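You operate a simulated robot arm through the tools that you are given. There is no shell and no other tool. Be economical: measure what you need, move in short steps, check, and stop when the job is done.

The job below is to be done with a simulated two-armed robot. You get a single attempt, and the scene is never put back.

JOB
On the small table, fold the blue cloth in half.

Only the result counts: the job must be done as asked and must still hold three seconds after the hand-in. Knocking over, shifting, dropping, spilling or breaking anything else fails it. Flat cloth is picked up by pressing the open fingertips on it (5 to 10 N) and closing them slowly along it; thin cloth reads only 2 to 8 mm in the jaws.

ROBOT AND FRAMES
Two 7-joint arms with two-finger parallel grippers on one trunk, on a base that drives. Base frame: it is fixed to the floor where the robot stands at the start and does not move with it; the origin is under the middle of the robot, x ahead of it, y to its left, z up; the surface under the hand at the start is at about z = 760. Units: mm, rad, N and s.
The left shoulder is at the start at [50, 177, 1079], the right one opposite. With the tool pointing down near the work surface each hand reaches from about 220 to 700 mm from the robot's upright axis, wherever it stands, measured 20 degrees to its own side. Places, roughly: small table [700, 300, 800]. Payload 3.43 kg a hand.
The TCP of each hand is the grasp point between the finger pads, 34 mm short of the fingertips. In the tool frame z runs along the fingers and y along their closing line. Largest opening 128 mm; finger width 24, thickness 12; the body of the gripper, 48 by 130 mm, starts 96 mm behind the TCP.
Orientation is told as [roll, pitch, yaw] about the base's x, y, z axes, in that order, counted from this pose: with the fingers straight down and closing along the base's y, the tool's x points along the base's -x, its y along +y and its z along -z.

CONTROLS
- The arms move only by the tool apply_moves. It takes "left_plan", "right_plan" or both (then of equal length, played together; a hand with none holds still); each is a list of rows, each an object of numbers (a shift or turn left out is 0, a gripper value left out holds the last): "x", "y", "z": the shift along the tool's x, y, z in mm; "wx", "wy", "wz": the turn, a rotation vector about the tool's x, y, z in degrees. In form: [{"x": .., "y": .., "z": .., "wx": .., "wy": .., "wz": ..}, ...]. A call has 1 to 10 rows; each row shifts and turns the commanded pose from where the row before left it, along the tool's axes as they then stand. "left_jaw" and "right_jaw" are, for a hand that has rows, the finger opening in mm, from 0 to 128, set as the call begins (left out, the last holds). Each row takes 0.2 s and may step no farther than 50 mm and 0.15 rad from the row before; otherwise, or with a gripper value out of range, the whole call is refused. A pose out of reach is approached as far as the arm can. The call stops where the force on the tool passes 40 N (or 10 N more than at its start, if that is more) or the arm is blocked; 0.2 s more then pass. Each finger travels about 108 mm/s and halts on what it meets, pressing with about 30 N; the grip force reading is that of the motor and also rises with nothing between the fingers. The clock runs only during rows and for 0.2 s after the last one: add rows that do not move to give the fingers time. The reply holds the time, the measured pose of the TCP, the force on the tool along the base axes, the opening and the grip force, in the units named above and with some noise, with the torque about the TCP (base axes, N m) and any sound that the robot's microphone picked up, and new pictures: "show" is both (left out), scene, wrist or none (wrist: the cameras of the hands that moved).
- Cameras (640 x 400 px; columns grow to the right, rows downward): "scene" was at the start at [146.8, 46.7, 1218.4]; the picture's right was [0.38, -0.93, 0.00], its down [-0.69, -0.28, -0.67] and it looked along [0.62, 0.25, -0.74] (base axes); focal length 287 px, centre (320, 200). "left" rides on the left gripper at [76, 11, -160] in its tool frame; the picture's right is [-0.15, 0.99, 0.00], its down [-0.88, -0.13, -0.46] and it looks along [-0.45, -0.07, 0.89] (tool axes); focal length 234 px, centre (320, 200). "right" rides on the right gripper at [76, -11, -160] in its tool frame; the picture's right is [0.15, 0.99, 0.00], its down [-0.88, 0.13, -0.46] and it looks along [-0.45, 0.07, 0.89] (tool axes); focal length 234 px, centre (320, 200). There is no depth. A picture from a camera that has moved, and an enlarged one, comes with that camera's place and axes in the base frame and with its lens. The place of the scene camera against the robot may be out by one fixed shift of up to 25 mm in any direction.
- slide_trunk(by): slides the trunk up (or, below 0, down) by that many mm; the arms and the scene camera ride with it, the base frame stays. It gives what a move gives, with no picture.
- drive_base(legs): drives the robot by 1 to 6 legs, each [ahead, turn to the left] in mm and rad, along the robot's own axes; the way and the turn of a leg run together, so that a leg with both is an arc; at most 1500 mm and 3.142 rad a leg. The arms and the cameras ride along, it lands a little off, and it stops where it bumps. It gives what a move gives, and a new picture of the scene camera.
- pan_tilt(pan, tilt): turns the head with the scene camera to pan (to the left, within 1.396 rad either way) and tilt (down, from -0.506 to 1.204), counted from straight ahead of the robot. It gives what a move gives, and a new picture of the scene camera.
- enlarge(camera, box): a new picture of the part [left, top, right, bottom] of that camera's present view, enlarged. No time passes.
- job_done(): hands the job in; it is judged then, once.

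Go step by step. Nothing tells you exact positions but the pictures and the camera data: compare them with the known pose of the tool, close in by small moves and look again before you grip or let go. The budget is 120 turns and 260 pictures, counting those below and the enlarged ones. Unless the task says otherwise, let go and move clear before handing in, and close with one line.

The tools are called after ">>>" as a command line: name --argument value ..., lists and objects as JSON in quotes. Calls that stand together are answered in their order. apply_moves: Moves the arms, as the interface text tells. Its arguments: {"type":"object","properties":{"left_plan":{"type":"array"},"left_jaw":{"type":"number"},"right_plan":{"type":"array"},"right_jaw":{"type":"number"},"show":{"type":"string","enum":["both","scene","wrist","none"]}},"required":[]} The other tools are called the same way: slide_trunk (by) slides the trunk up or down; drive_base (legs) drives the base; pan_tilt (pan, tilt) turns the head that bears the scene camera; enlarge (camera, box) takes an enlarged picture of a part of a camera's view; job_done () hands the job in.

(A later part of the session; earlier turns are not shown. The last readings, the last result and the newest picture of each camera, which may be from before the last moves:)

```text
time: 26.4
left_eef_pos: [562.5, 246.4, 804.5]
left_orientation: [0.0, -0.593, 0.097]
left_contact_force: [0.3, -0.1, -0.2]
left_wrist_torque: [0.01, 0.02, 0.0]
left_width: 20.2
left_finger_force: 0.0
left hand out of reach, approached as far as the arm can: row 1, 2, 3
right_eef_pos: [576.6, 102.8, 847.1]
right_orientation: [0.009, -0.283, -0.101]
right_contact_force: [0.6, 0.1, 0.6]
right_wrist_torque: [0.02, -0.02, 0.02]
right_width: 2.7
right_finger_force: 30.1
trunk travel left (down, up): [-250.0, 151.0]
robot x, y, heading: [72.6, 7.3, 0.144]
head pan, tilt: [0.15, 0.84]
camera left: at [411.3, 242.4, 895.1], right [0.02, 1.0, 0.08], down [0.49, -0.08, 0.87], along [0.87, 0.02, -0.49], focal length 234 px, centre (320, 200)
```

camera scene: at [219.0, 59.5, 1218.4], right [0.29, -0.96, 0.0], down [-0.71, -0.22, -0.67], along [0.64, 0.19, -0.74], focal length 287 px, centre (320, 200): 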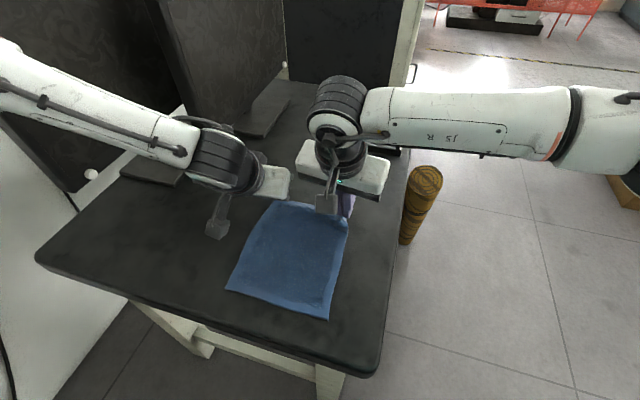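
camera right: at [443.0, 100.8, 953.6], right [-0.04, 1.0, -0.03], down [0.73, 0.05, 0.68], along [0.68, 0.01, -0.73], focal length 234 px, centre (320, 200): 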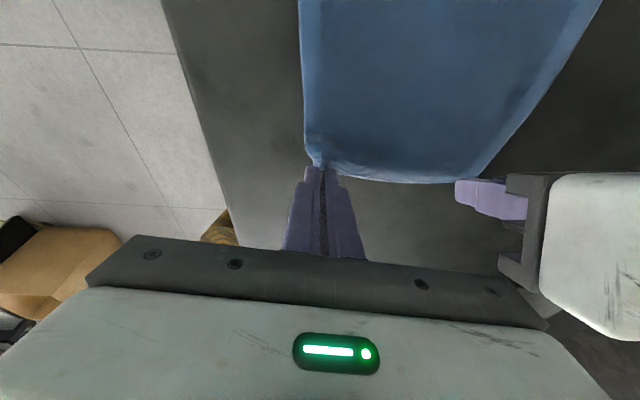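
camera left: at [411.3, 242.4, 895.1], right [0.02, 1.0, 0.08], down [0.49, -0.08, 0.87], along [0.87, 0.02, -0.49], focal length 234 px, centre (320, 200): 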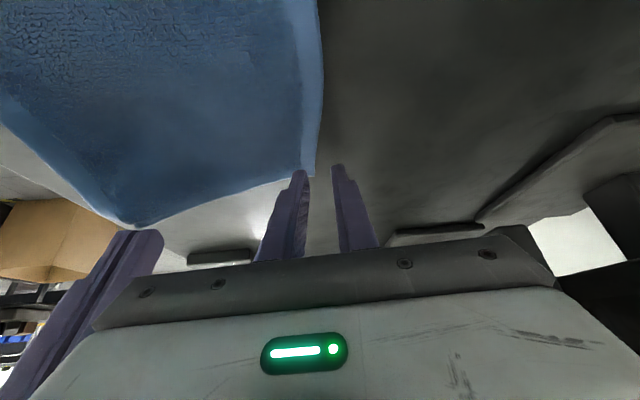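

>>> apply_moves --left_plan '[{"wy": -8}, {"x": 0, "y": -11, "z": 0}, {"x": 4, "y": 0, "z": 4.5}]' --show "wrist"

```text
time: 27.2
left_eef_pos: [559.4, 247.1, 809.5]
left_orientation: [0.001, -0.734, 0.099]
left_contact_force: [1.1, -0.8, -0.2]
left_wrist_torque: [0.02, -0.01, 0.02]
left_width: 20.0
left_finger_force: 0.0
left hand out of reach, approached as far as the arm can: row 1, 2, 3
right_eef_pos: [576.5, 102.9, 847.8]
right_orientation: [0.011, -0.282, -0.101]
right_contact_force: [-0.3, -0.2, -0.5]
right_wrist_torque: [-0.01, 0.02, 0.02]
right_width: 2.5
right_finger_force: 29.7
trunk travel left (down, up): [-250.0, 151.0]
robot x, y, heading: [71.3, 10.8, 0.146]
head pan, tilt: [0.15, 0.84]
camera left: at [395.9, 242.1, 877.4], right [0.01, 1.0, 0.1], down [0.36, -0.1, 0.93], along [0.93, 0.02, -0.36], focal length 234 px, centre (320, 200)
```

left: 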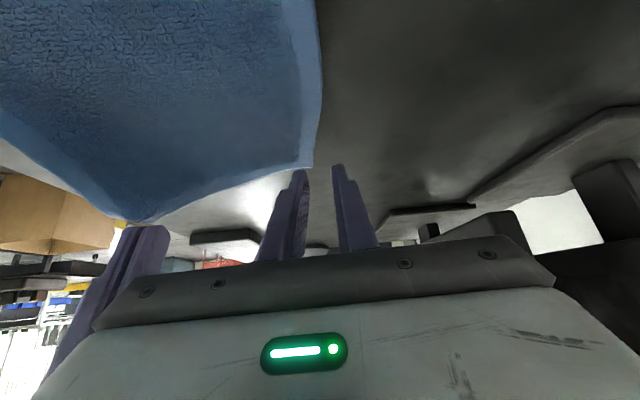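

The left arm's reach got worse when I turned the base left. I'll lay the right corner back down, release it, turn the base back to the right, and regrip.

>>> apply_moves --right_plan '[{"x": 1.6, "y": -0.4, "z": 16}, {"x": 1.6, "y": -0.4, "z": 16}, {"x": 1.6, "y": -0.4, "z": 14}]' --left_plan '[{"z": -10}, {"z": -20}, {"z": -20}]' --show "none"

>>> apply_moves --right_plan '[{}, {}]' --left_plan '[{"wy": 8, "z": -10}, {"wy": 8, "z": -20}]' --right_jaw 24 --show "none"

>>> apply_moves --right_plan '[{"z": -15}, {"z": -25}, {"z": -25}, {"z": -25}]' --left_plan '[{"wy": 8, "z": -10}, {"x": 10, "z": -10}, {"x": 10, "z": -10}, {"x": 10, "z": -10}]'

```text
time: 28.0
left_eef_pos: [525.8, 242.9, 846.0]
left_orientation: [0.002, -0.734, 0.097]
left_contact_force: [0.4, 0.1, 0.5]
left_wrist_torque: [0.02, 0.05, 0.0]
left_width: 19.8
left_finger_force: 0.1
right_eef_pos: [584.9, 103.6, 801.3]
right_orientation: [0.01, -0.284, -0.102]
right_contact_force: [-0.3, -0.1, 1.1]
right_wrist_torque: [0.03, 0.03, -0.03]
right_width: 2.5
right_finger_force: 30.1
trunk travel left (down, up): [-250.0, 151.0]
robot x, y, heading: [72.2, 7.2, 0.145]
head pan, tilt: [0.15, 0.84]
```

```text
time: 28.6
left_eef_pos: [509.2, 243.2, 872.8]
left_orientation: [0.003, -0.454, 0.098]
left_contact_force: [0.7, -0.6, 0.7]
left_wrist_torque: [-0.03, 0.03, 0.0]
left_width: 19.9
left_finger_force: 0.1
right_eef_pos: [583.3, 102.8, 802.0]
right_orientation: [0.01, -0.282, -0.103]
right_contact_force: [-0.7, 0.8, 1.1]
right_wrist_torque: [0.05, 0.01, -0.02]
right_width: 23.9
right_finger_force: 0.2
trunk travel left (down, up): [-250.0, 151.0]
robot x, y, heading: [65.5, 9.9, 0.148]
head pan, tilt: [0.15, 0.84]
```

```text
time: 29.6
left_eef_pos: [466.3, 236.0, 901.3]
left_orientation: [0.002, -0.316, 0.097]
left_contact_force: [-0.5, 0.5, 1.1]
left_wrist_torque: [-0.03, -0.02, -0.01]
left_width: 19.8
left_finger_force: 0.1
right_eef_pos: [561.5, 104.5, 888.4]
right_orientation: [0.01, -0.282, -0.104]
right_contact_force: [0.6, -0.7, -0.8]
right_wrist_torque: [-0.01, 0.02, -0.02]
right_width: 24.0
right_finger_force: 0.1
trunk travel left (down, up): [-250.0, 151.0]
robot x, y, heading: [67.9, 8.5, 0.147]
head pan, tilt: [0.15, 0.84]
camera scene: at [218.8, 59.5, 1218.5], right [0.29, -0.96, 0.0], down [-0.71, -0.22, -0.67], along [0.64, 0.19, -0.74], focal length 287 px, centre (320, 200)
camera right: at [444.0, 104.2, 1020.9], right [-0.04, 1.0, -0.03], down [0.73, 0.05, 0.68], along [0.69, 0.01, -0.73], focal length 234 px, centre (320, 200)
camera left: at [345.4, 235.6, 1029.3], right [0.04, 1.0, 0.05], down [0.71, -0.06, 0.71], along [0.71, 0.0, -0.71], focal length 234 px, centre (320, 200)
```

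scene: 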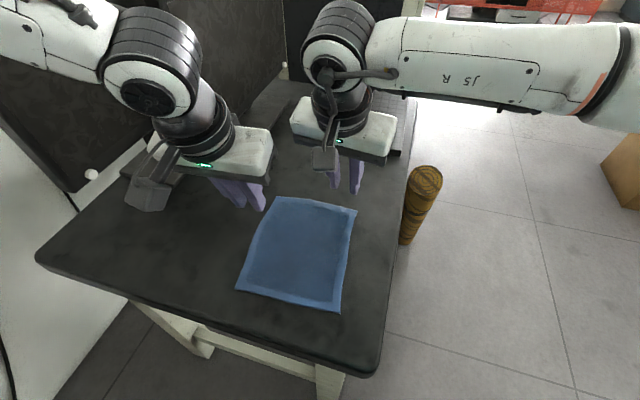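
right: 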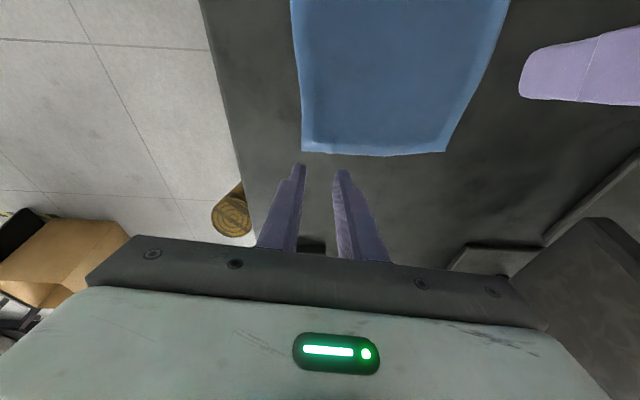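
left: 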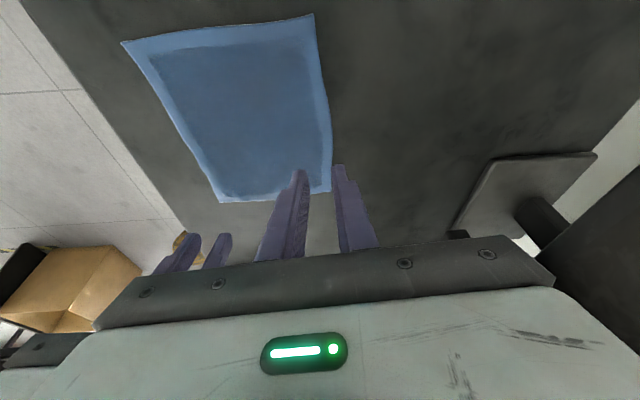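

The cloth is released and flat, shifted only slightly. I back off a little and turn the base right.

>>> drive_base --legs '[[-25, 0], [0, -0.22]]'

```text
time: 31.2
left_eef_pos: [482.5, 141.0, 901.0]
left_orientation: [0.002, -0.315, -0.119]
left_contact_force: [0.7, 0.1, -0.3]
left_wrist_torque: [-0.01, 0.01, 0.02]
left_width: 20.1
left_finger_force: 0.0
right_eef_pos: [545.9, -6.6, 887.6]
right_orientation: [0.01, -0.285, -0.319]
right_contact_force: [0.5, 0.2, -0.2]
right_wrist_torque: [0.01, 0.0, 0.01]
right_width: 24.1
right_finger_force: 0.0
trunk travel left (down, up): [-250.0, 151.0]
robot x, y, heading: [48.6, 6.0, -0.069]
head pan, tilt: [0.15, 0.84]
camera scene: at [198.5, 23.6, 1218.5], right [0.08, -1.0, 0.0], down [-0.74, -0.06, -0.67], along [0.67, 0.05, -0.74], focal length 287 px, centre (320, 200)
```

scene: 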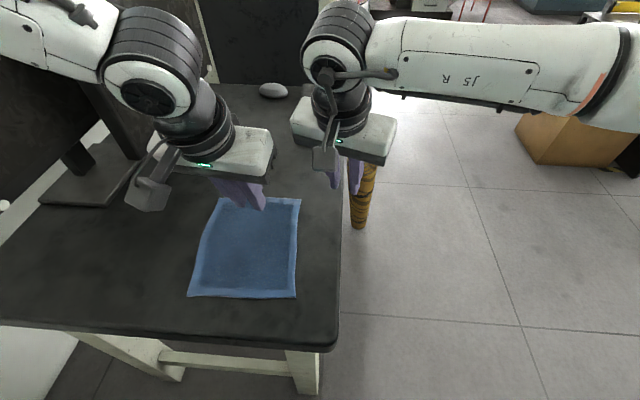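

>>> apply_moves --left_plan '[{"wx": -1.95, "wz": -5.95}, {"wx": -1.95, "wz": -5.95}, {"x": -20, "y": 23.3, "z": 29}, {"x": -20, "y": 23.3, "z": 29}, {"x": -20, "y": 23.3, "z": 29}, {"x": -20, "y": 23.3, "z": 29}]' --right_plan '[{"wx": -2.16, "wz": -7.4}, {"wx": -2.16, "wz": -7.4}, {}, {}, {}, {}]' --show "wrist"

```text
time: 32.6
left_eef_pos: [582.4, 246.1, 815.4]
left_orientation: [0.002, -0.315, 0.098]
left_contact_force: [0.3, -0.1, -0.6]
left_wrist_torque: [0.02, 0.01, 0.0]
left_width: 20.1
left_finger_force: 0.1
right_eef_pos: [547.3, -7.5, 886.7]
right_orientation: [0.011, -0.284, -0.051]
right_contact_force: [0.4, 0.5, 0.1]
right_wrist_torque: [-0.01, -0.02, 0.03]
right_width: 24.2
right_finger_force: 0.1
trunk travel left (down, up): [-250.0, 151.0]
robot x, y, heading: [48.8, 4.6, -0.071]
head pan, tilt: [0.15, 0.84]
camera right: at [429.2, -13.7, 1019.8], right [-0.09, 1.0, -0.03], down [0.72, 0.09, 0.69], along [0.69, 0.04, -0.73], focal length 234 px, centre (320, 200)
camera left: at [462.4, 244.6, 943.5], right [0.04, 1.0, 0.05], down [0.71, -0.06, 0.71], along [0.71, 0.0, -0.71], focal length 234 px, centre (320, 200)
```

right: 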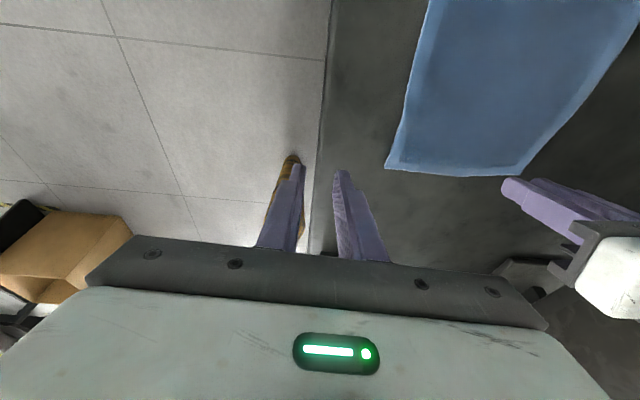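
left: 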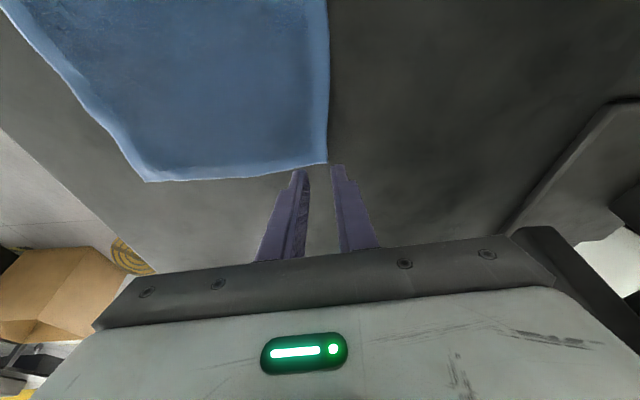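

With the base turned, the left hand reaches comfortably above corner A, near [596, 254]. I bring the right hand above B, near [603, 77].

>>> apply_moves --right_plan '[{"x": -5, "y": 25.2, "z": 19.7}, {"x": -5, "y": 25.2, "z": 19.7}, {"x": -5, "y": 25.2, "z": 19.7}, {"x": -5, "y": 25.2, "z": 19.7}]' --right_jaw 20 --show "wrist"

```text
time: 33.6
left_eef_pos: [583.9, 246.4, 816.7]
left_orientation: [0.002, -0.316, 0.1]
left_contact_force: [-1.0, -1.0, 1.0]
left_wrist_torque: [-0.03, 0.0, -0.01]
left_width: 20.1
left_finger_force: 0.0
right_eef_pos: [593.7, 92.3, 819.0]
right_orientation: [0.011, -0.286, -0.05]
right_contact_force: [0.4, 0.3, 0.2]
right_wrist_torque: [-0.02, -0.02, -0.04]
right_width: 20.0
right_finger_force: 0.1
trunk travel left (down, up): [-250.0, 151.0]
robot x, y, heading: [46.4, 6.0, -0.069]
head pan, tilt: [0.15, 0.84]
camera right: at [475.8, 85.8, 951.7], right [-0.09, 1.0, -0.03], down [0.72, 0.09, 0.69], along [0.69, 0.04, -0.73], focal length 234 px, centre (320, 200)
```

right: 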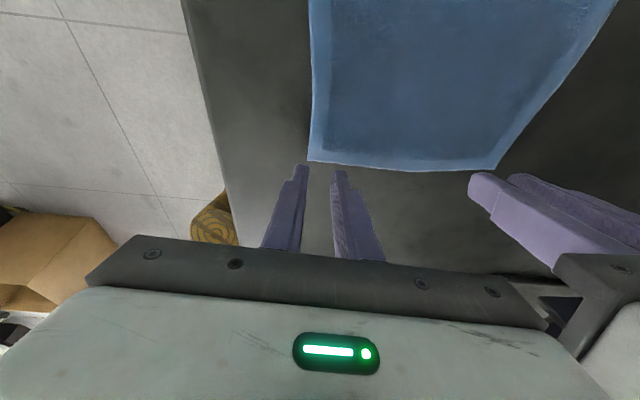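

I fine-tune the right hand and press it onto corner B.

>>> apply_moves --right_plan '[{"x": 2.8, "y": 3, "z": 9.6}, {"x": 2.5, "z": 8.7}, {"x": 0.6, "z": 1.9}]' --show "none"

```text
time: 34.4
left_eef_pos: [583.2, 244.9, 816.0]
left_orientation: [0.002, -0.316, 0.099]
left_contact_force: [0.3, 0.8, -0.2]
left_wrist_torque: [0.0, 0.02, -0.04]
left_width: 20.0
left_finger_force: 0.1
right_eef_pos: [592.2, 94.6, 798.6]
right_orientation: [0.011, -0.287, -0.05]
right_contact_force: [0.5, 0.5, 5.5]
right_wrist_torque: [0.09, 0.02, 0.01]
right_width: 19.8
right_finger_force: 0.1
trunk travel left (down, up): [-250.0, 151.0]
robot x, y, heading: [46.8, 4.8, -0.069]
head pan, tilt: [0.15, 0.84]
```

>>> apply_moves --right_plan '[{"z": 0.5}]' --right_jaw 15 --show "none"

>>> apply_moves --right_plan '[{}]' --right_jaw 10 --show "none"

>>> apply_moves --right_plan '[{}]' --right_jaw 5 --show "none"

>>> apply_moves --right_plan '[{}, {}]' --right_jaw 0 --show "wrist"

```text
time: 34.8
left_eef_pos: [583.6, 244.7, 817.2]
left_orientation: [0.001, -0.315, 0.1]
left_contact_force: [-0.6, 0.2, 0.2]
left_wrist_torque: [-0.01, 0.0, 0.0]
left_width: 19.8
left_finger_force: 0.1
right_eef_pos: [592.8, 93.4, 797.9]
right_orientation: [0.011, -0.288, -0.051]
right_contact_force: [-1.2, -0.4, 10.2]
right_wrist_torque: [0.01, 0.05, 0.05]
right_width: 14.2
right_finger_force: 0.0
trunk travel left (down, up): [-250.0, 151.0]
robot x, y, heading: [45.3, 2.6, -0.068]
head pan, tilt: [0.15, 0.84]
```

```text
time: 35.2
left_eef_pos: [582.8, 245.6, 815.9]
left_orientation: [0.002, -0.317, 0.098]
left_contact_force: [0.1, 0.0, 0.3]
left_wrist_torque: [-0.02, 0.0, 0.0]
left_width: 20.0
left_finger_force: 0.1
right_eef_pos: [592.4, 95.1, 798.8]
right_orientation: [0.01, -0.287, -0.051]
right_contact_force: [-0.2, -0.4, 11.2]
right_wrist_torque: [-0.02, 0.02, 0.02]
right_width: 8.9
right_finger_force: 0.0
trunk travel left (down, up): [-250.0, 151.0]
robot x, y, heading: [46.5, 6.2, -0.074]
head pan, tilt: [0.15, 0.84]
```

```text
time: 35.6
left_eef_pos: [582.2, 244.5, 816.6]
left_orientation: [0.002, -0.316, 0.099]
left_contact_force: [-0.4, -0.2, 0.0]
left_wrist_torque: [0.01, -0.02, 0.03]
left_width: 20.1
left_finger_force: 0.0
right_eef_pos: [591.5, 94.4, 797.8]
right_orientation: [0.009, -0.29, -0.053]
right_contact_force: [-0.6, 0.2, 13.2]
right_wrist_torque: [0.09, -0.01, -0.02]
right_width: 5.8
right_finger_force: 0.9
trunk travel left (down, up): [-250.0, 151.0]
robot x, y, heading: [48.2, 7.1, -0.072]
head pan, tilt: [0.15, 0.84]
```

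```text
time: 36.2
left_eef_pos: [584.0, 245.8, 816.9]
left_orientation: [0.002, -0.316, 0.1]
left_contact_force: [0.0, 0.6, -0.4]
left_wrist_torque: [0.01, 0.02, 0.03]
left_width: 19.9
left_finger_force: 0.1
right_eef_pos: [591.2, 95.0, 798.3]
right_orientation: [0.013, -0.288, -0.05]
right_contact_force: [0.5, 0.6, 15.7]
right_wrist_torque: [0.07, -0.02, -0.02]
right_width: 3.0
right_finger_force: 29.9
trunk travel left (down, up): [-250.0, 151.0]
robot x, y, heading: [45.6, 5.5, -0.065]
head pan, tilt: [0.15, 0.84]
camera right: at [473.7, 88.3, 930.4], right [-0.09, 1.0, -0.03], down [0.72, 0.09, 0.69], along [0.69, 0.04, -0.72], focal length 234 px, centre (320, 200)
```

right: 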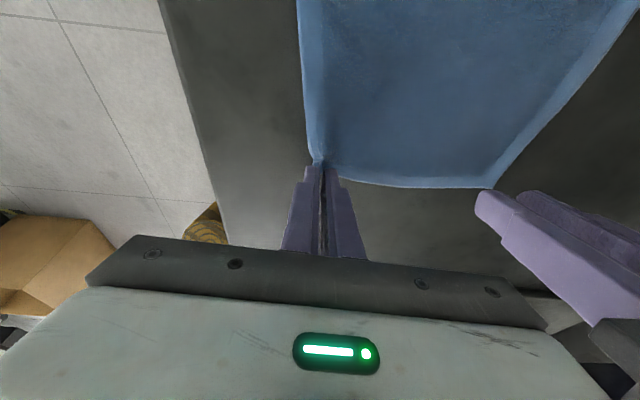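

Corner B is held again. I lift it slightly and tilt the left hand further so the gripper bodies are staggered, then recheck corner A.

>>> apply_moves --right_plan '[{"x": -4, "y": 1, "z": -14.4}, {"x": -4, "y": 1, "z": -14.4}, {"x": -4, "y": 1, "z": -14.4}]' --left_plan '[{"wy": -5}, {"wy": -5}, {"wy": -5}]' --show "none"

>>> enlarge --camera "left" --box '[160, 60, 480, 260]'

>>> enlarge --camera "scene" --box '[140, 90, 400, 310]'

```text
time: 37.0
left_eef_pos: [584.3, 246.7, 816.1]
left_orientation: [-0.001, -0.577, 0.098]
left_contact_force: [-0.2, -0.3, 0.2]
left_wrist_torque: [-0.03, 0.0, -0.01]
left_width: 20.1
left_finger_force: 0.1
right_eef_pos: [593.3, 98.8, 841.4]
right_orientation: [0.008, -0.284, -0.051]
right_contact_force: [0.0, 0.5, -1.1]
right_wrist_torque: [-0.03, 0.0, -0.04]
right_width: 3.1
right_finger_force: 29.8
trunk travel left (down, up): [-250.0, 151.0]
robot x, y, heading: [45.8, 12.6, -0.075]
head pan, tilt: [0.15, 0.84]
```

```text
2.00 times, centred on (320, 160) of left
camera zoom: at [433.5, 242.6, 907.9], right [0.02, 1.0, 0.08], down [0.5, -0.08, 0.86], along [0.87, 0.02, -0.5], focal length 468 px, centre (320, 280)
```

zoom: 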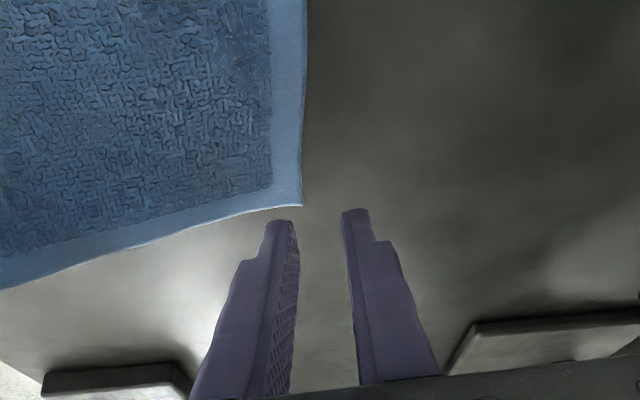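

```text
1.82 times, centred on (270, 200) of scene
camera zoom: at [198.3, 24.1, 1218.4], right [0.08, -1.0, 0.0], down [-0.74, -0.06, -0.67], along [0.67, 0.05, -0.74], focal length 523 px, centre (411, 200)
```

zoom: 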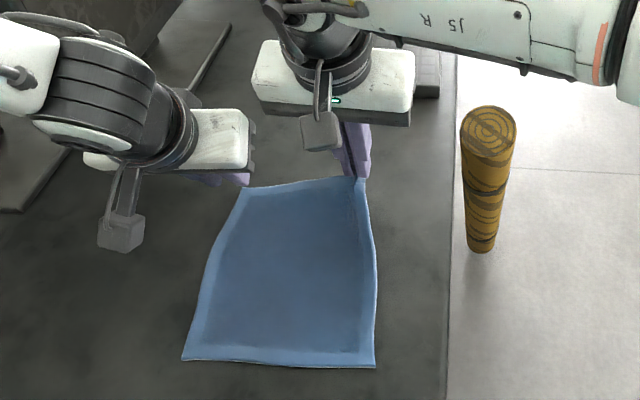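

Corner A is now near [608, 242]. I shift the left hand toward it with the right moved slightly clear.

>>> apply_moves --right_plan '[{"x": -9, "y": 0.4, "z": -2.6}, {}, {}]' --left_plan '[{}, {"x": 1.7, "y": -8.1, "z": 4.8}, {"x": 1.7, "y": -8.1, "z": 4.8}]' --show "scene"

>>> enlarge --camera "left" --box '[160, 60, 480, 260]'

```text
time: 37.8
left_eef_pos: [587.3, 230.0, 806.5]
left_orientation: [0.004, -0.576, 0.097]
left_contact_force: [-0.6, 0.0, 0.1]
left_wrist_torque: [0.0, 0.0, -0.05]
left_width: 19.9
left_finger_force: 0.0
right_eef_pos: [601.3, 99.3, 847.8]
right_orientation: [0.011, -0.286, -0.051]
right_contact_force: [0.4, 0.3, -0.7]
right_wrist_torque: [-0.05, 0.0, -0.02]
right_width: 3.3
right_finger_force: 30.1
trunk travel left (down, up): [-250.0, 151.0]
robot x, y, heading: [45.5, 5.9, -0.069]
head pan, tilt: [0.15, 0.84]
camera scene: at [198.5, 23.9, 1218.4], right [0.08, -1.0, 0.0], down [-0.74, -0.06, -0.67], along [0.67, 0.05, -0.74], focal length 287 px, centre (320, 200)
```

scene: 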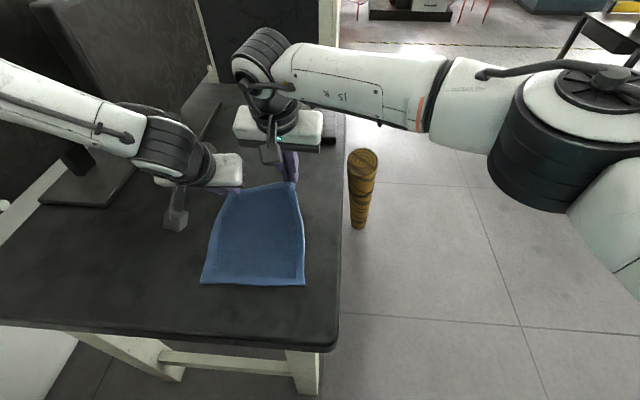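

```text
2.00 times, centred on (320, 160) of left
camera zoom: at [437.7, 226.5, 898.6], right [0.02, 1.0, 0.08], down [0.5, -0.08, 0.86], along [0.87, 0.02, -0.5], focal length 468 px, centre (320, 280)
```

zoom: 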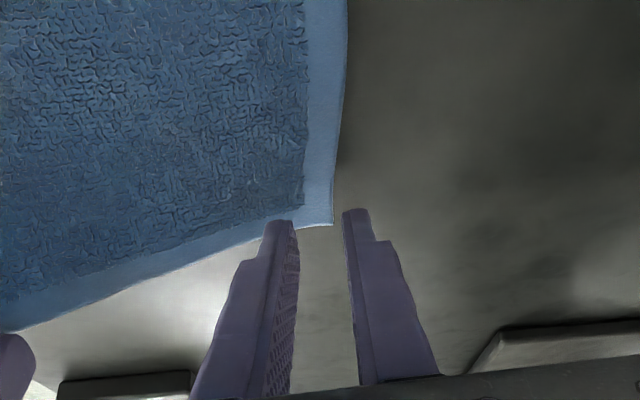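

>>> apply_moves --left_plan '[{"x": -2.5, "y": -1, "z": 6.1}, {"x": -2.5, "y": -1, "z": 6.1}]' --show "none"

>>> enlarge --camera "left" --box '[160, 60, 480, 260]'

```text
time: 38.4
left_eef_pos: [599.0, 229.8, 797.2]
left_orientation: [-0.001, -0.577, 0.098]
left_contact_force: [-0.1, -0.6, 1.5]
left_wrist_torque: [-0.02, -0.01, -0.01]
left_width: 19.6
left_finger_force: 0.0
right_eef_pos: [601.7, 97.4, 849.0]
right_orientation: [0.01, -0.286, -0.05]
right_contact_force: [0.5, -0.2, -0.1]
right_wrist_torque: [-0.01, 0.0, -0.04]
right_width: 3.1
right_finger_force: 29.9
trunk travel left (down, up): [-250.0, 151.0]
robot x, y, heading: [48.4, 6.3, -0.069]
head pan, tilt: [0.15, 0.84]
```

```text
2.00 times, centred on (320, 160) of left
camera zoom: at [448.6, 225.5, 891.1], right [0.02, 1.0, 0.08], down [0.5, -0.08, 0.86], along [0.87, 0.02, -0.5], focal length 468 px, centre (320, 280)
```

zoom: 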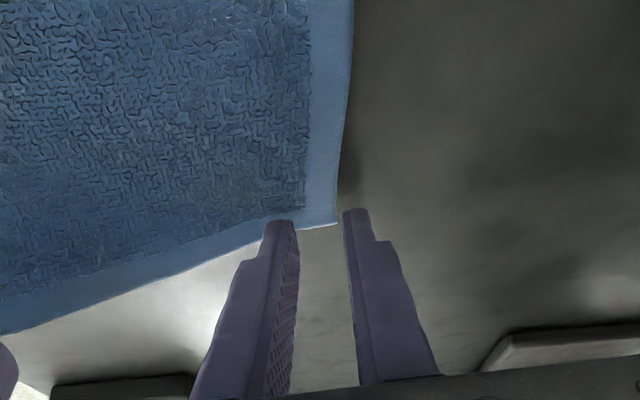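

>>> apply_moves --left_plan '[{"x": 0, "y": 0, "z": -4}, {"x": 4, "y": -7.5, "z": -1}]' --show "none"

>>> enlarge --camera "left" --box '[160, 60, 480, 260]'

```text
time: 39.0
left_eef_pos: [593.3, 223.2, 800.7]
left_orientation: [0.001, -0.578, 0.096]
left_contact_force: [0.3, -0.3, 0.2]
left_wrist_torque: [-0.04, -0.02, 0.01]
left_width: 20.0
left_finger_force: 0.0
right_eef_pos: [601.2, 98.8, 849.9]
right_orientation: [0.01, -0.285, -0.052]
right_contact_force: [-0.3, -0.4, -0.2]
right_wrist_torque: [0.0, -0.01, -0.04]
right_width: 2.9
right_finger_force: 30.3
trunk travel left (down, up): [-250.0, 151.0]
robot x, y, heading: [44.5, 7.5, -0.07]
head pan, tilt: [0.15, 0.84]
```

```text
2.00 times, centred on (320, 160) of left
camera zoom: at [443.2, 218.0, 892.7], right [0.02, 1.0, 0.08], down [0.5, -0.08, 0.86], along [0.87, 0.02, -0.5], focal length 468 px, centre (320, 280)
```

zoom: 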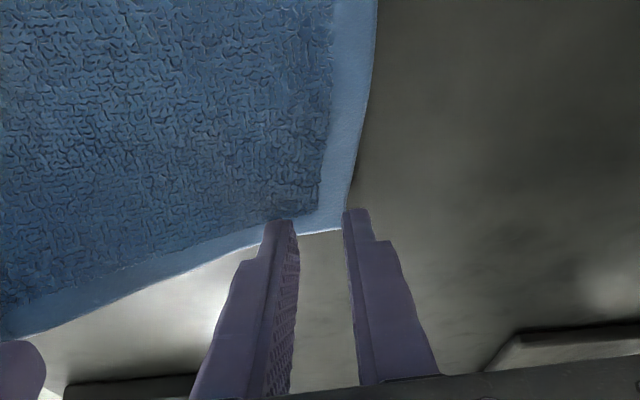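

>>> apply_moves --left_plan '[{"x": 2.8, "y": -2.7, "z": -1.8}, {"x": 2.7, "z": 4.2}]' --show "none"

```text
time: 39.6
left_eef_pos: [590.5, 218.1, 798.0]
left_orientation: [0.003, -0.583, 0.099]
left_contact_force: [0.8, 0.8, 9.5]
left_wrist_torque: [-0.06, -0.07, 0.03]
left_width: 20.1
left_finger_force: 0.1
right_eef_pos: [600.1, 96.9, 849.2]
right_orientation: [0.011, -0.286, -0.05]
right_contact_force: [0.8, -0.6, 0.6]
right_wrist_torque: [-0.04, -0.01, -0.04]
right_width: 3.2
right_finger_force: 29.8
trunk travel left (down, up): [-250.0, 151.0]
robot x, y, heading: [44.1, 11.1, -0.068]
head pan, tilt: [0.15, 0.84]
```

The left fingertips press at 9.5 N, so I close them slowly.

>>> apply_moves --left_plan '[{}]' --left_jaw 15 --show "none"

>>> apply_moves --left_plan '[{}]' --left_jaw 10 --show "none"

>>> apply_moves --left_plan '[{}]' --left_jaw 5 --show "none"

>>> apply_moves --left_plan '[{}, {}]' --left_jaw 0 --show "wrist"

```text
time: 40.0
left_eef_pos: [590.9, 220.5, 798.8]
left_orientation: [0.0, -0.582, 0.098]
left_contact_force: [2.9, -0.4, 12.6]
left_wrist_torque: [-0.09, -0.17, 0.0]
left_width: 14.4
left_finger_force: 0.1
right_eef_pos: [600.4, 97.5, 849.1]
right_orientation: [0.01, -0.288, -0.05]
right_contact_force: [0.0, -0.8, -0.2]
right_wrist_torque: [-0.01, 0.0, -0.02]
right_width: 3.2
right_finger_force: 30.0
trunk travel left (down, up): [-250.0, 151.0]
robot x, y, heading: [47.8, 3.0, -0.074]
head pan, tilt: [0.15, 0.84]
```

```text
time: 40.4
left_eef_pos: [591.1, 219.4, 796.9]
left_orientation: [0.001, -0.58, 0.1]
left_contact_force: [1.6, -0.6, 16.6]
left_wrist_torque: [-0.11, -0.2, 0.02]
left_width: 10.8
left_finger_force: 0.7
right_eef_pos: [600.4, 97.8, 849.6]
right_orientation: [0.01, -0.287, -0.05]
right_contact_force: [-1.2, -0.8, -1.1]
right_wrist_torque: [-0.05, -0.01, -0.02]
right_width: 3.1
right_finger_force: 30.2
trunk travel left (down, up): [-250.0, 151.0]
robot x, y, heading: [47.8, 4.4, -0.076]
head pan, tilt: [0.15, 0.84]
```

```text
time: 40.8
left_eef_pos: [590.5, 219.1, 797.2]
left_orientation: [0.002, -0.581, 0.096]
left_contact_force: [0.3, 0.1, 19.3]
left_wrist_torque: [-0.04, -0.18, -0.01]
left_width: 5.6
left_finger_force: 0.6
right_eef_pos: [600.1, 98.5, 849.5]
right_orientation: [0.01, -0.287, -0.05]
right_contact_force: [-0.3, 0.2, 0.6]
right_wrist_torque: [-0.01, 0.0, 0.0]
right_width: 3.1
right_finger_force: 29.9
trunk travel left (down, up): [-250.0, 151.0]
robot x, y, heading: [45.0, 4.9, -0.073]
head pan, tilt: [0.15, 0.84]
```

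```text
time: 41.4
left_eef_pos: [589.5, 218.9, 796.9]
left_orientation: [0.003, -0.58, 0.099]
left_contact_force: [0.7, -2.9, 20.7]
left_wrist_torque: [-0.16, -0.19, -0.02]
left_width: 3.0
left_finger_force: 29.8
right_eef_pos: [600.1, 96.7, 849.7]
right_orientation: [0.011, -0.287, -0.049]
right_contact_force: [0.1, 0.6, 0.9]
right_wrist_torque: [0.02, 0.01, -0.02]
right_width: 3.1
right_finger_force: 29.7
trunk travel left (down, up): [-250.0, 151.0]
robot x, y, heading: [45.5, 6.9, -0.071]
head pan, tilt: [0.15, 0.84]
camera left: at [439.1, 214.2, 888.9], right [0.03, 1.0, 0.08], down [0.5, -0.08, 0.86], along [0.87, 0.02, -0.5], focal length 234 px, centre (320, 200)
```

left: 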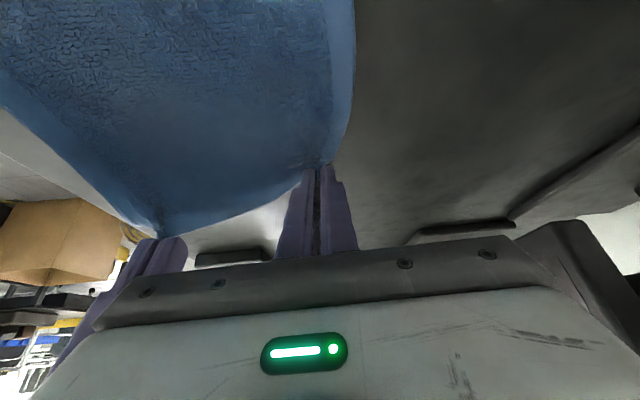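

Both corners are held at about 3 mm each. I now carry both hands back and up together, keeping their stagger.

>>> apply_moves --left_plan '[{"x": 6.4, "y": 2.2, "z": -31}, {"x": 6.4, "y": 2.2, "z": -31}]' --right_plan '[{"x": 15.1, "y": -3.1, "z": -27.9}, {"x": 15.1, "y": -3.1, "z": -27.9}]'

```text
time: 42.0
left_eef_pos: [543.6, 216.4, 838.9]
left_orientation: [0.002, -0.574, 0.096]
left_contact_force: [0.4, 0.8, 0.0]
left_wrist_torque: [-0.02, -0.01, 0.0]
left_width: 2.7
left_finger_force: 29.9
right_eef_pos: [555.6, 94.0, 892.8]
right_orientation: [0.009, -0.285, -0.053]
right_contact_force: [0.3, 0.0, 0.1]
right_wrist_torque: [-0.02, -0.03, 0.01]
right_width: 3.5
right_finger_force: 30.9
trunk travel left (down, up): [-250.0, 151.0]
robot x, y, heading: [45.4, 2.6, -0.072]
head pan, tilt: [0.15, 0.84]
camera scene: at [198.1, 24.0, 1218.4], right [0.08, -1.0, 0.0], down [-0.74, -0.06, -0.67], along [0.67, 0.05, -0.74], focal length 287 px, centre (320, 200)
camera right: at [436.6, 87.9, 1025.2], right [-0.09, 1.0, -0.03], down [0.72, 0.09, 0.69], along [0.69, 0.04, -0.73], focal length 234 px, centre (320, 200)
camera left: at [394.8, 212.5, 931.9], right [0.02, 1.0, 0.08], down [0.5, -0.08, 0.86], along [0.86, 0.02, -0.5], focal length 234 px, centre (320, 200)
```

scene: 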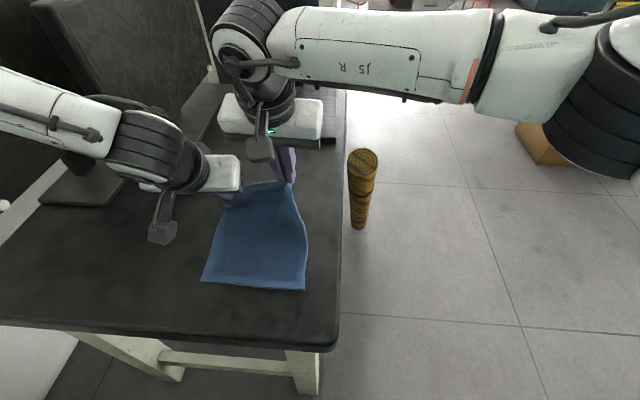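
right: 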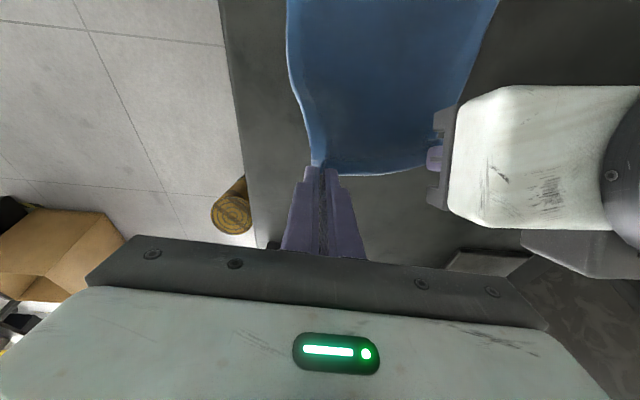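
left: 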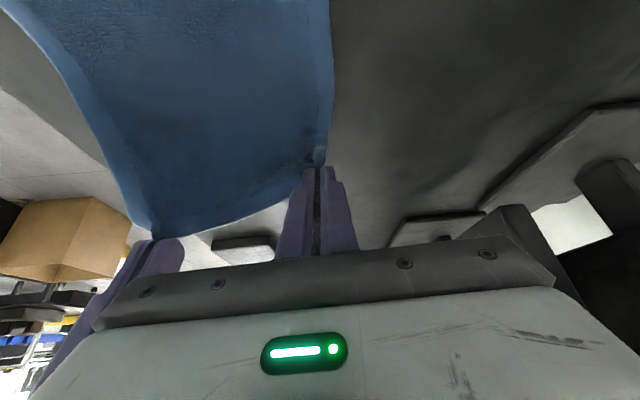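

Both corners are up and the lower part hasn't moved. The near edge is at about x 398, y 50–227. I continue carrying the corners back.

>>> apply_moves --left_plan '[{"x": 30.7, "y": 1.4, "z": -20.4}, {"x": 30.7, "y": 1.4, "z": -20.4}]' --right_plan '[{"x": 34.3, "y": -5.9, "z": -7.5}, {"x": 34.3, "y": -5.9, "z": -7.5}]' --show "scene"

```text
time: 42.6
left_eef_pos: [472.0, 212.0, 841.6]
left_orientation: [0.002, -0.577, 0.101]
left_contact_force: [-0.7, -0.7, 0.1]
left_wrist_torque: [-0.01, -0.04, 0.01]
left_width: 2.5
left_finger_force: 29.5
right_eef_pos: [486.3, 84.8, 885.1]
right_orientation: [0.011, -0.285, -0.052]
right_contact_force: [0.7, -0.5, -0.3]
right_wrist_torque: [-0.01, 0.02, -0.03]
right_width: 3.1
right_finger_force: 30.1
trunk travel left (down, up): [-250.0, 151.0]
robot x, y, heading: [47.5, 6.0, -0.073]
head pan, tilt: [0.15, 0.84]
camera scene: at [198.1, 23.8, 1218.5], right [0.08, -1.0, 0.0], down [-0.74, -0.06, -0.67], along [0.67, 0.05, -0.74], focal length 287 px, centre (320, 200)
```

scene: 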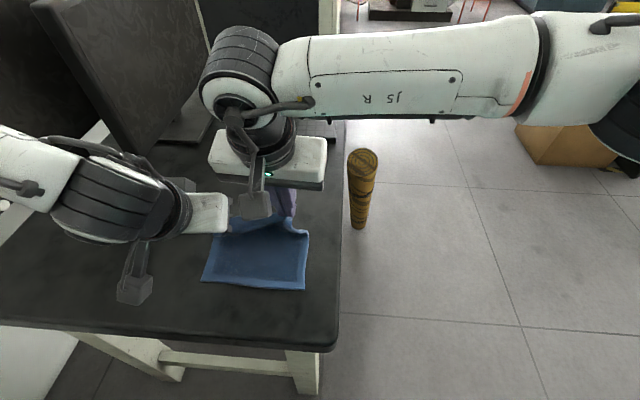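

The near edge is still in place and the upper half is coming over. I continue to the landing points.

>>> apply_moves --left_plan '[{"x": 40.2, "y": 0.8, "z": -5}, {"x": 39, "y": 0.8, "z": -2}]' --right_plan '[{"x": 31, "y": -5.5, "z": 11}, {"x": 31, "y": -5.5, "z": 11}]'

```text
time: 43.2
left_eef_pos: [446.6, 194.8, 798.1]
left_orientation: [0.001, -0.601, 0.1]
left_contact_force: [2.2, 7.1, 43.7]
left_wrist_torque: [0.3, -0.58, 0.05]
left_width: 3.0
left_finger_force: 30.2
left hand out of reach, approached as far as the arm can: row 1, 2
right_eef_pos: [429.6, 78.9, 851.7]
right_orientation: [0.013, -0.288, -0.053]
right_contact_force: [1.4, 0.1, 0.3]
right_wrist_torque: [-0.03, -0.05, -0.03]
right_width: 3.2
right_finger_force: 30.0
trunk travel left (down, up): [-250.0, 151.0]
robot x, y, heading: [46.0, 10.4, -0.064]
head pan, tilt: [0.15, 0.84]
camera scene: at [195.7, 23.4, 1220.0], right [0.08, -1.0, 0.0], down [-0.74, -0.06, -0.67], along [0.67, 0.05, -0.74], focal length 287 px, centre (320, 200)
camera right: at [310.7, 71.1, 983.8], right [-0.09, 1.0, -0.03], down [0.72, 0.09, 0.69], along [0.69, 0.04, -0.72], focal length 234 px, centre (320, 200)
camera left: at [293.3, 189.8, 887.0], right [0.02, 1.0, 0.08], down [0.48, -0.08, 0.87], along [0.88, 0.02, -0.48], focal length 234 px, centre (320, 200)
```

scene: 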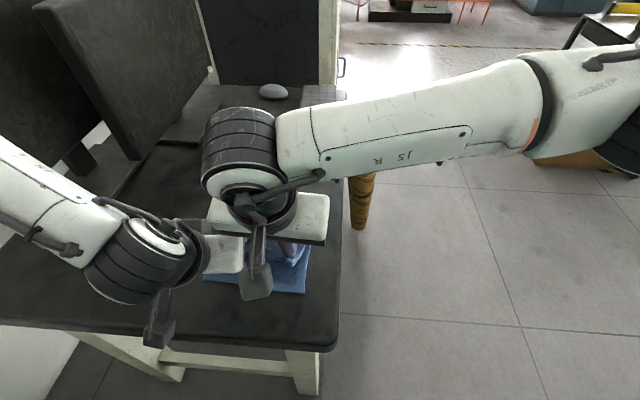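
right: 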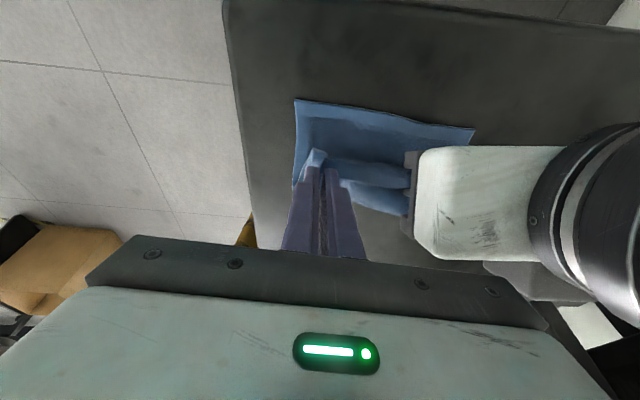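
left: 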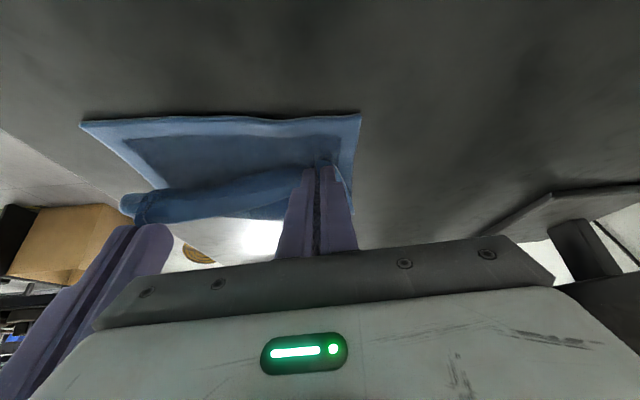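

The left arm hit its near-reach limit and pressed the table, so I raise it. Then I let the base back up to carry both hands the remaining distance.

>>> apply_moves --left_plan '[{"x": -10.8, "y": 8, "z": -14.5}]' --right_plan '[{"x": -22, "y": -3, "z": 6.5}]' --show "none"

```text
time: 43.6
left_eef_pos: [445.8, 201.0, 803.2]
left_orientation: [0.003, -0.566, 0.098]
left_contact_force: [0.7, -1.7, 1.0]
left_wrist_torque: [-0.03, -0.03, -0.03]
left_width: 2.7
left_finger_force: 30.0
left hand out of reach, approached as far as the arm can: row 1
right_eef_pos: [454.1, 73.1, 849.5]
right_orientation: [0.01, -0.286, -0.052]
right_contact_force: [0.0, 1.1, -0.6]
right_wrist_torque: [-0.01, 0.04, -0.02]
right_width: 2.9
right_finger_force: 30.1
trunk travel left (down, up): [-250.0, 151.0]
robot x, y, heading: [45.1, 4.3, -0.071]
head pan, tilt: [0.15, 0.84]
```

>>> apply_moves --left_plan '[{"x": -12, "y": 4, "z": -2}]' --show "none"

>>> drive_base --legs '[[-52, 0]]'

```text
time: 44.0
left_eef_pos: [454.6, 205.9, 812.1]
left_orientation: [0.004, -0.568, 0.093]
left_contact_force: [-8.6, -5.6, -7.9]
left_wrist_torque: [1.15, -1.24, -0.31]
left_width: 2.6
left_finger_force: 29.9
right_eef_pos: [455.6, 74.7, 851.0]
right_orientation: [0.016, -0.289, -0.057]
right_contact_force: [7.1, 5.1, 8.9]
right_wrist_torque: [0.16, 0.99, -0.63]
right_width: 2.9
right_finger_force: 30.0
trunk travel left (down, up): [-250.0, 151.0]
robot x, y, heading: [46.5, 6.4, -0.075]
head pan, tilt: [0.15, 0.84]
```

```text
time: 44.9
left_eef_pos: [404.2, 209.8, 813.0]
left_orientation: [0.003, -0.572, 0.095]
left_contact_force: [-19.2, -7.2, -21.6]
left_wrist_torque: [2.18, -3.34, -1.06]
left_width: 2.9
left_finger_force: 30.1
right_eef_pos: [406.1, 77.0, 850.6]
right_orientation: [0.014, -0.29, -0.056]
right_contact_force: [19.4, 6.9, 21.1]
right_wrist_torque: [0.91, 2.67, -1.46]
right_width: 3.0
right_finger_force: 30.5
trunk travel left (down, up): [-250.0, 151.0]
robot x, y, heading: [-3.6, 7.7, -0.068]
head pan, tilt: [0.15, 0.84]
camera scene: at [148.2, 27.6, 1218.6], right [0.08, -1.0, 0.0], down [-0.74, -0.06, -0.67], along [0.67, 0.05, -0.74], focal length 287 px, centre (320, 200)
```

scene: 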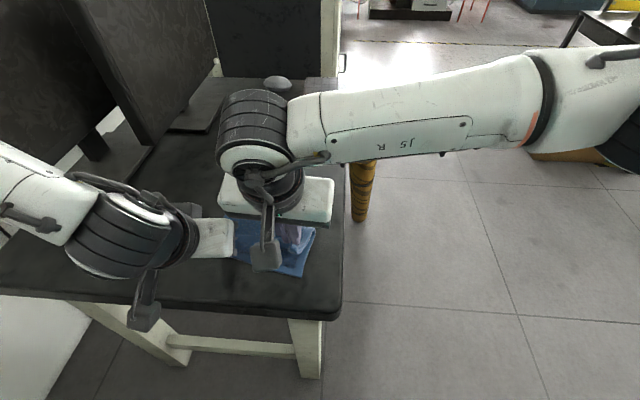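

The hands touch each other lightly, so I ease them apart by moving the right up and forward and the left down.

>>> apply_moves --right_plan '[{"x": -9, "y": -3, "z": -7}, {}]' --left_plan '[{}, {"x": 5.4, "y": 0, "z": 8.4}]'

```text
time: 45.5
left_eef_pos: [405.6, 208.6, 803.9]
left_orientation: [0.0, -0.574, 0.094]
left_contact_force: [-0.2, -6.3, 3.7]
left_wrist_torque: [-0.23, -0.03, -0.09]
left_width: 2.8
left_finger_force: 30.0
right_eef_pos: [413.3, 75.2, 862.0]
right_orientation: [0.018, -0.288, -0.054]
right_contact_force: [0.5, 6.7, -2.8]
right_wrist_torque: [0.21, -0.01, -0.02]
right_width: 3.0
right_finger_force: 29.4
trunk travel left (down, up): [-250.0, 151.0]
robot x, y, heading: [-4.1, 6.5, -0.078]
head pan, tilt: [0.15, 0.84]
camera scene: at [148.7, 27.6, 1218.5], right [0.08, -1.0, 0.0], down [-0.74, -0.06, -0.67], along [0.67, 0.05, -0.74], focal length 287 px, centre (320, 200)
camera right: at [294.3, 68.7, 993.4], right [-0.09, 1.0, -0.03], down [0.72, 0.08, 0.69], along [0.69, 0.04, -0.72], focal length 234 px, centre (320, 200)
camera left: at [255.6, 204.6, 897.3], right [0.03, 1.0, 0.08], down [0.5, -0.08, 0.86], along [0.86, 0.02, -0.5], focal length 234 px, centre (320, 200)
```

scene: 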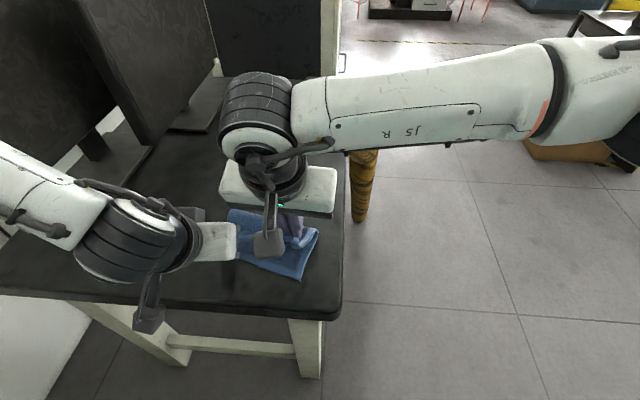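
right: 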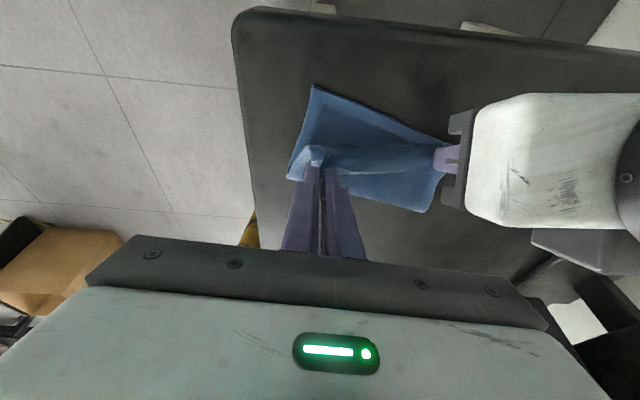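
left: 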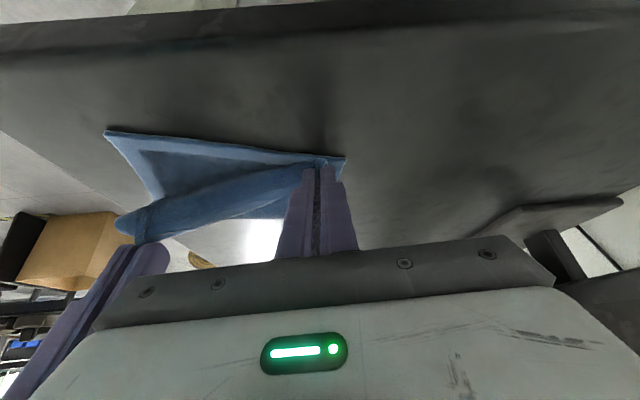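

The lower half has rotated about 16°, with its near edge now running from C [369, 64] to D [419, 234]. Corner A is close to D, so I lower the left hand and release it there first.

>>> apply_moves --left_plan '[{"x": -3.2, "y": 3.2, "z": 10.4}]' --show "none"

```text
time: 45.9
left_eef_pos: [412.5, 209.1, 799.5]
left_orientation: [-0.001, -0.583, 0.093]
left_contact_force: [-4.8, -14.3, 23.5]
left_wrist_torque: [-0.59, -0.15, -0.23]
left_width: 2.8
left_finger_force: 29.9
right_eef_pos: [411.4, 75.8, 861.9]
right_orientation: [0.02, -0.29, -0.055]
right_contact_force: [2.0, 12.5, -5.6]
right_wrist_torque: [0.44, -0.06, 0.04]
right_width: 3.5
right_finger_force: 30.4
trunk travel left (down, up): [-250.0, 151.0]
robot x, y, heading: [-0.8, 9.6, -0.068]
head pan, tilt: [0.15, 0.84]
```

>>> apply_moves --left_plan '[{}, {}]' --left_jaw 22

```text
time: 46.5
left_eef_pos: [413.9, 213.8, 799.1]
left_orientation: [0.003, -0.579, 0.097]
left_contact_force: [2.0, 1.7, 30.5]
left_wrist_torque: [-0.45, -0.44, 0.03]
left_width: 21.3
left_finger_force: 0.2
right_eef_pos: [411.5, 74.4, 862.7]
right_orientation: [0.013, -0.291, -0.056]
right_contact_force: [1.3, 4.5, -2.7]
right_wrist_torque: [0.15, -0.02, 0.01]
right_width: 3.1
right_finger_force: 30.7
trunk travel left (down, up): [-250.0, 151.0]
robot x, y, heading: [-3.4, 3.7, -0.071]
head pan, tilt: [0.15, 0.84]
camera scene: at [147.1, 27.4, 1218.9], right [0.08, -1.0, 0.0], down [-0.74, -0.06, -0.67], along [0.67, 0.05, -0.74], focal length 287 px, centre (320, 200)
camera left: at [262.8, 208.7, 890.6], right [0.02, 1.0, 0.08], down [0.5, -0.08, 0.86], along [0.87, 0.02, -0.5], focal length 234 px, centre (320, 200)
```

scene: 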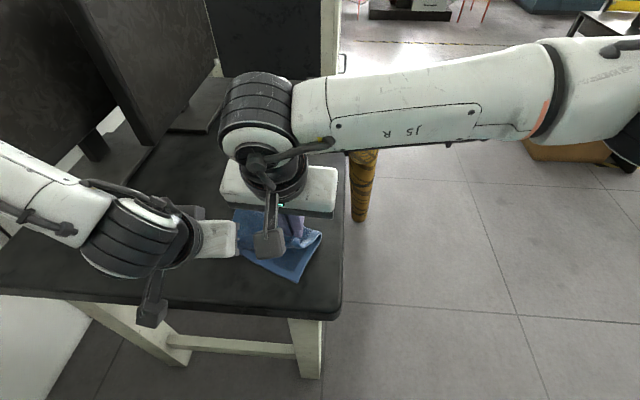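
left: 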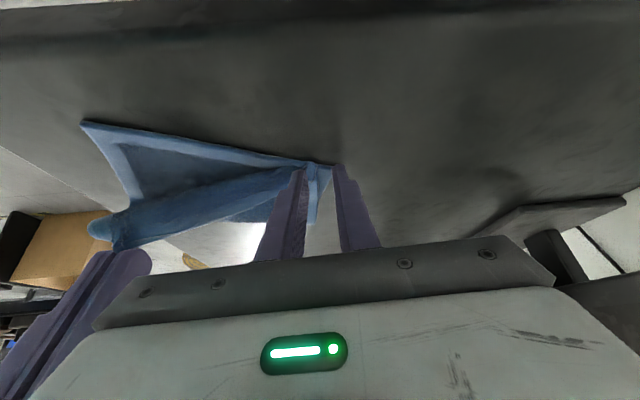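

>>> apply_moves --left_plan '[{"x": -6, "y": 1, "z": -12}, {"x": -6, "y": 4, "z": -14}, {"x": -6, "y": 35, "z": -10}, {"y": 45}, {"y": 45, "z": -10}]'

```text
time: 47.7
left_eef_pos: [398.4, 341.7, 840.5]
left_orientation: [0.008, -0.563, 0.088]
left_contact_force: [4.1, -0.1, 6.3]
left_wrist_torque: [-0.04, 0.66, -0.01]
left_width: 22.0
left_finger_force: 0.1
left hand out of reach, approached as far as the arm can: row 3
right_eef_pos: [414.7, 71.8, 862.1]
right_orientation: [0.015, -0.29, -0.056]
right_contact_force: [-0.1, -0.6, -0.4]
right_wrist_torque: [0.03, 0.05, 0.01]
right_width: 3.2
right_finger_force: 29.9
trunk travel left (down, up): [-250.0, 151.0]
robot x, y, heading: [-4.0, 8.7, -0.073]
head pan, tilt: [0.15, 0.84]
camera scene: at [148.9, 26.4, 1218.4], right [0.08, -1.0, 0.0], down [-0.74, -0.06, -0.67], along [0.67, 0.05, -0.74], focal length 287 px, centre (320, 200)
camera left: at [249.9, 338.9, 935.0], right [0.03, 1.0, 0.08], down [0.51, -0.09, 0.85], along [0.86, 0.02, -0.51], focal length 234 px, centre (320, 200)
```

scene: 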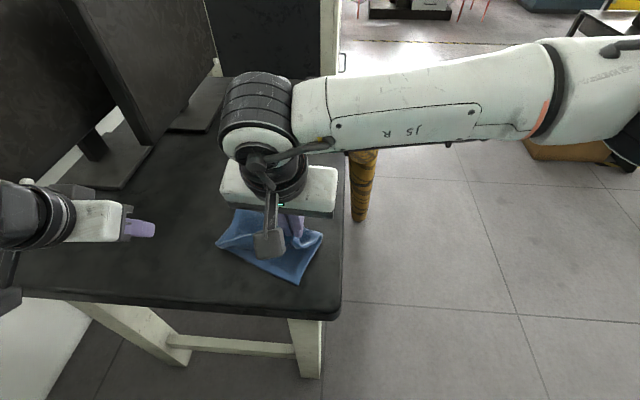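
left: 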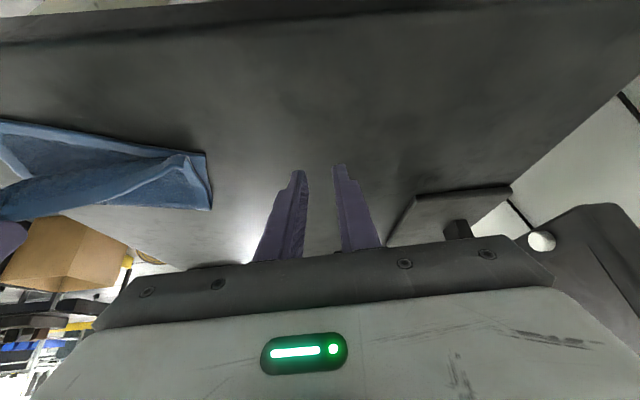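

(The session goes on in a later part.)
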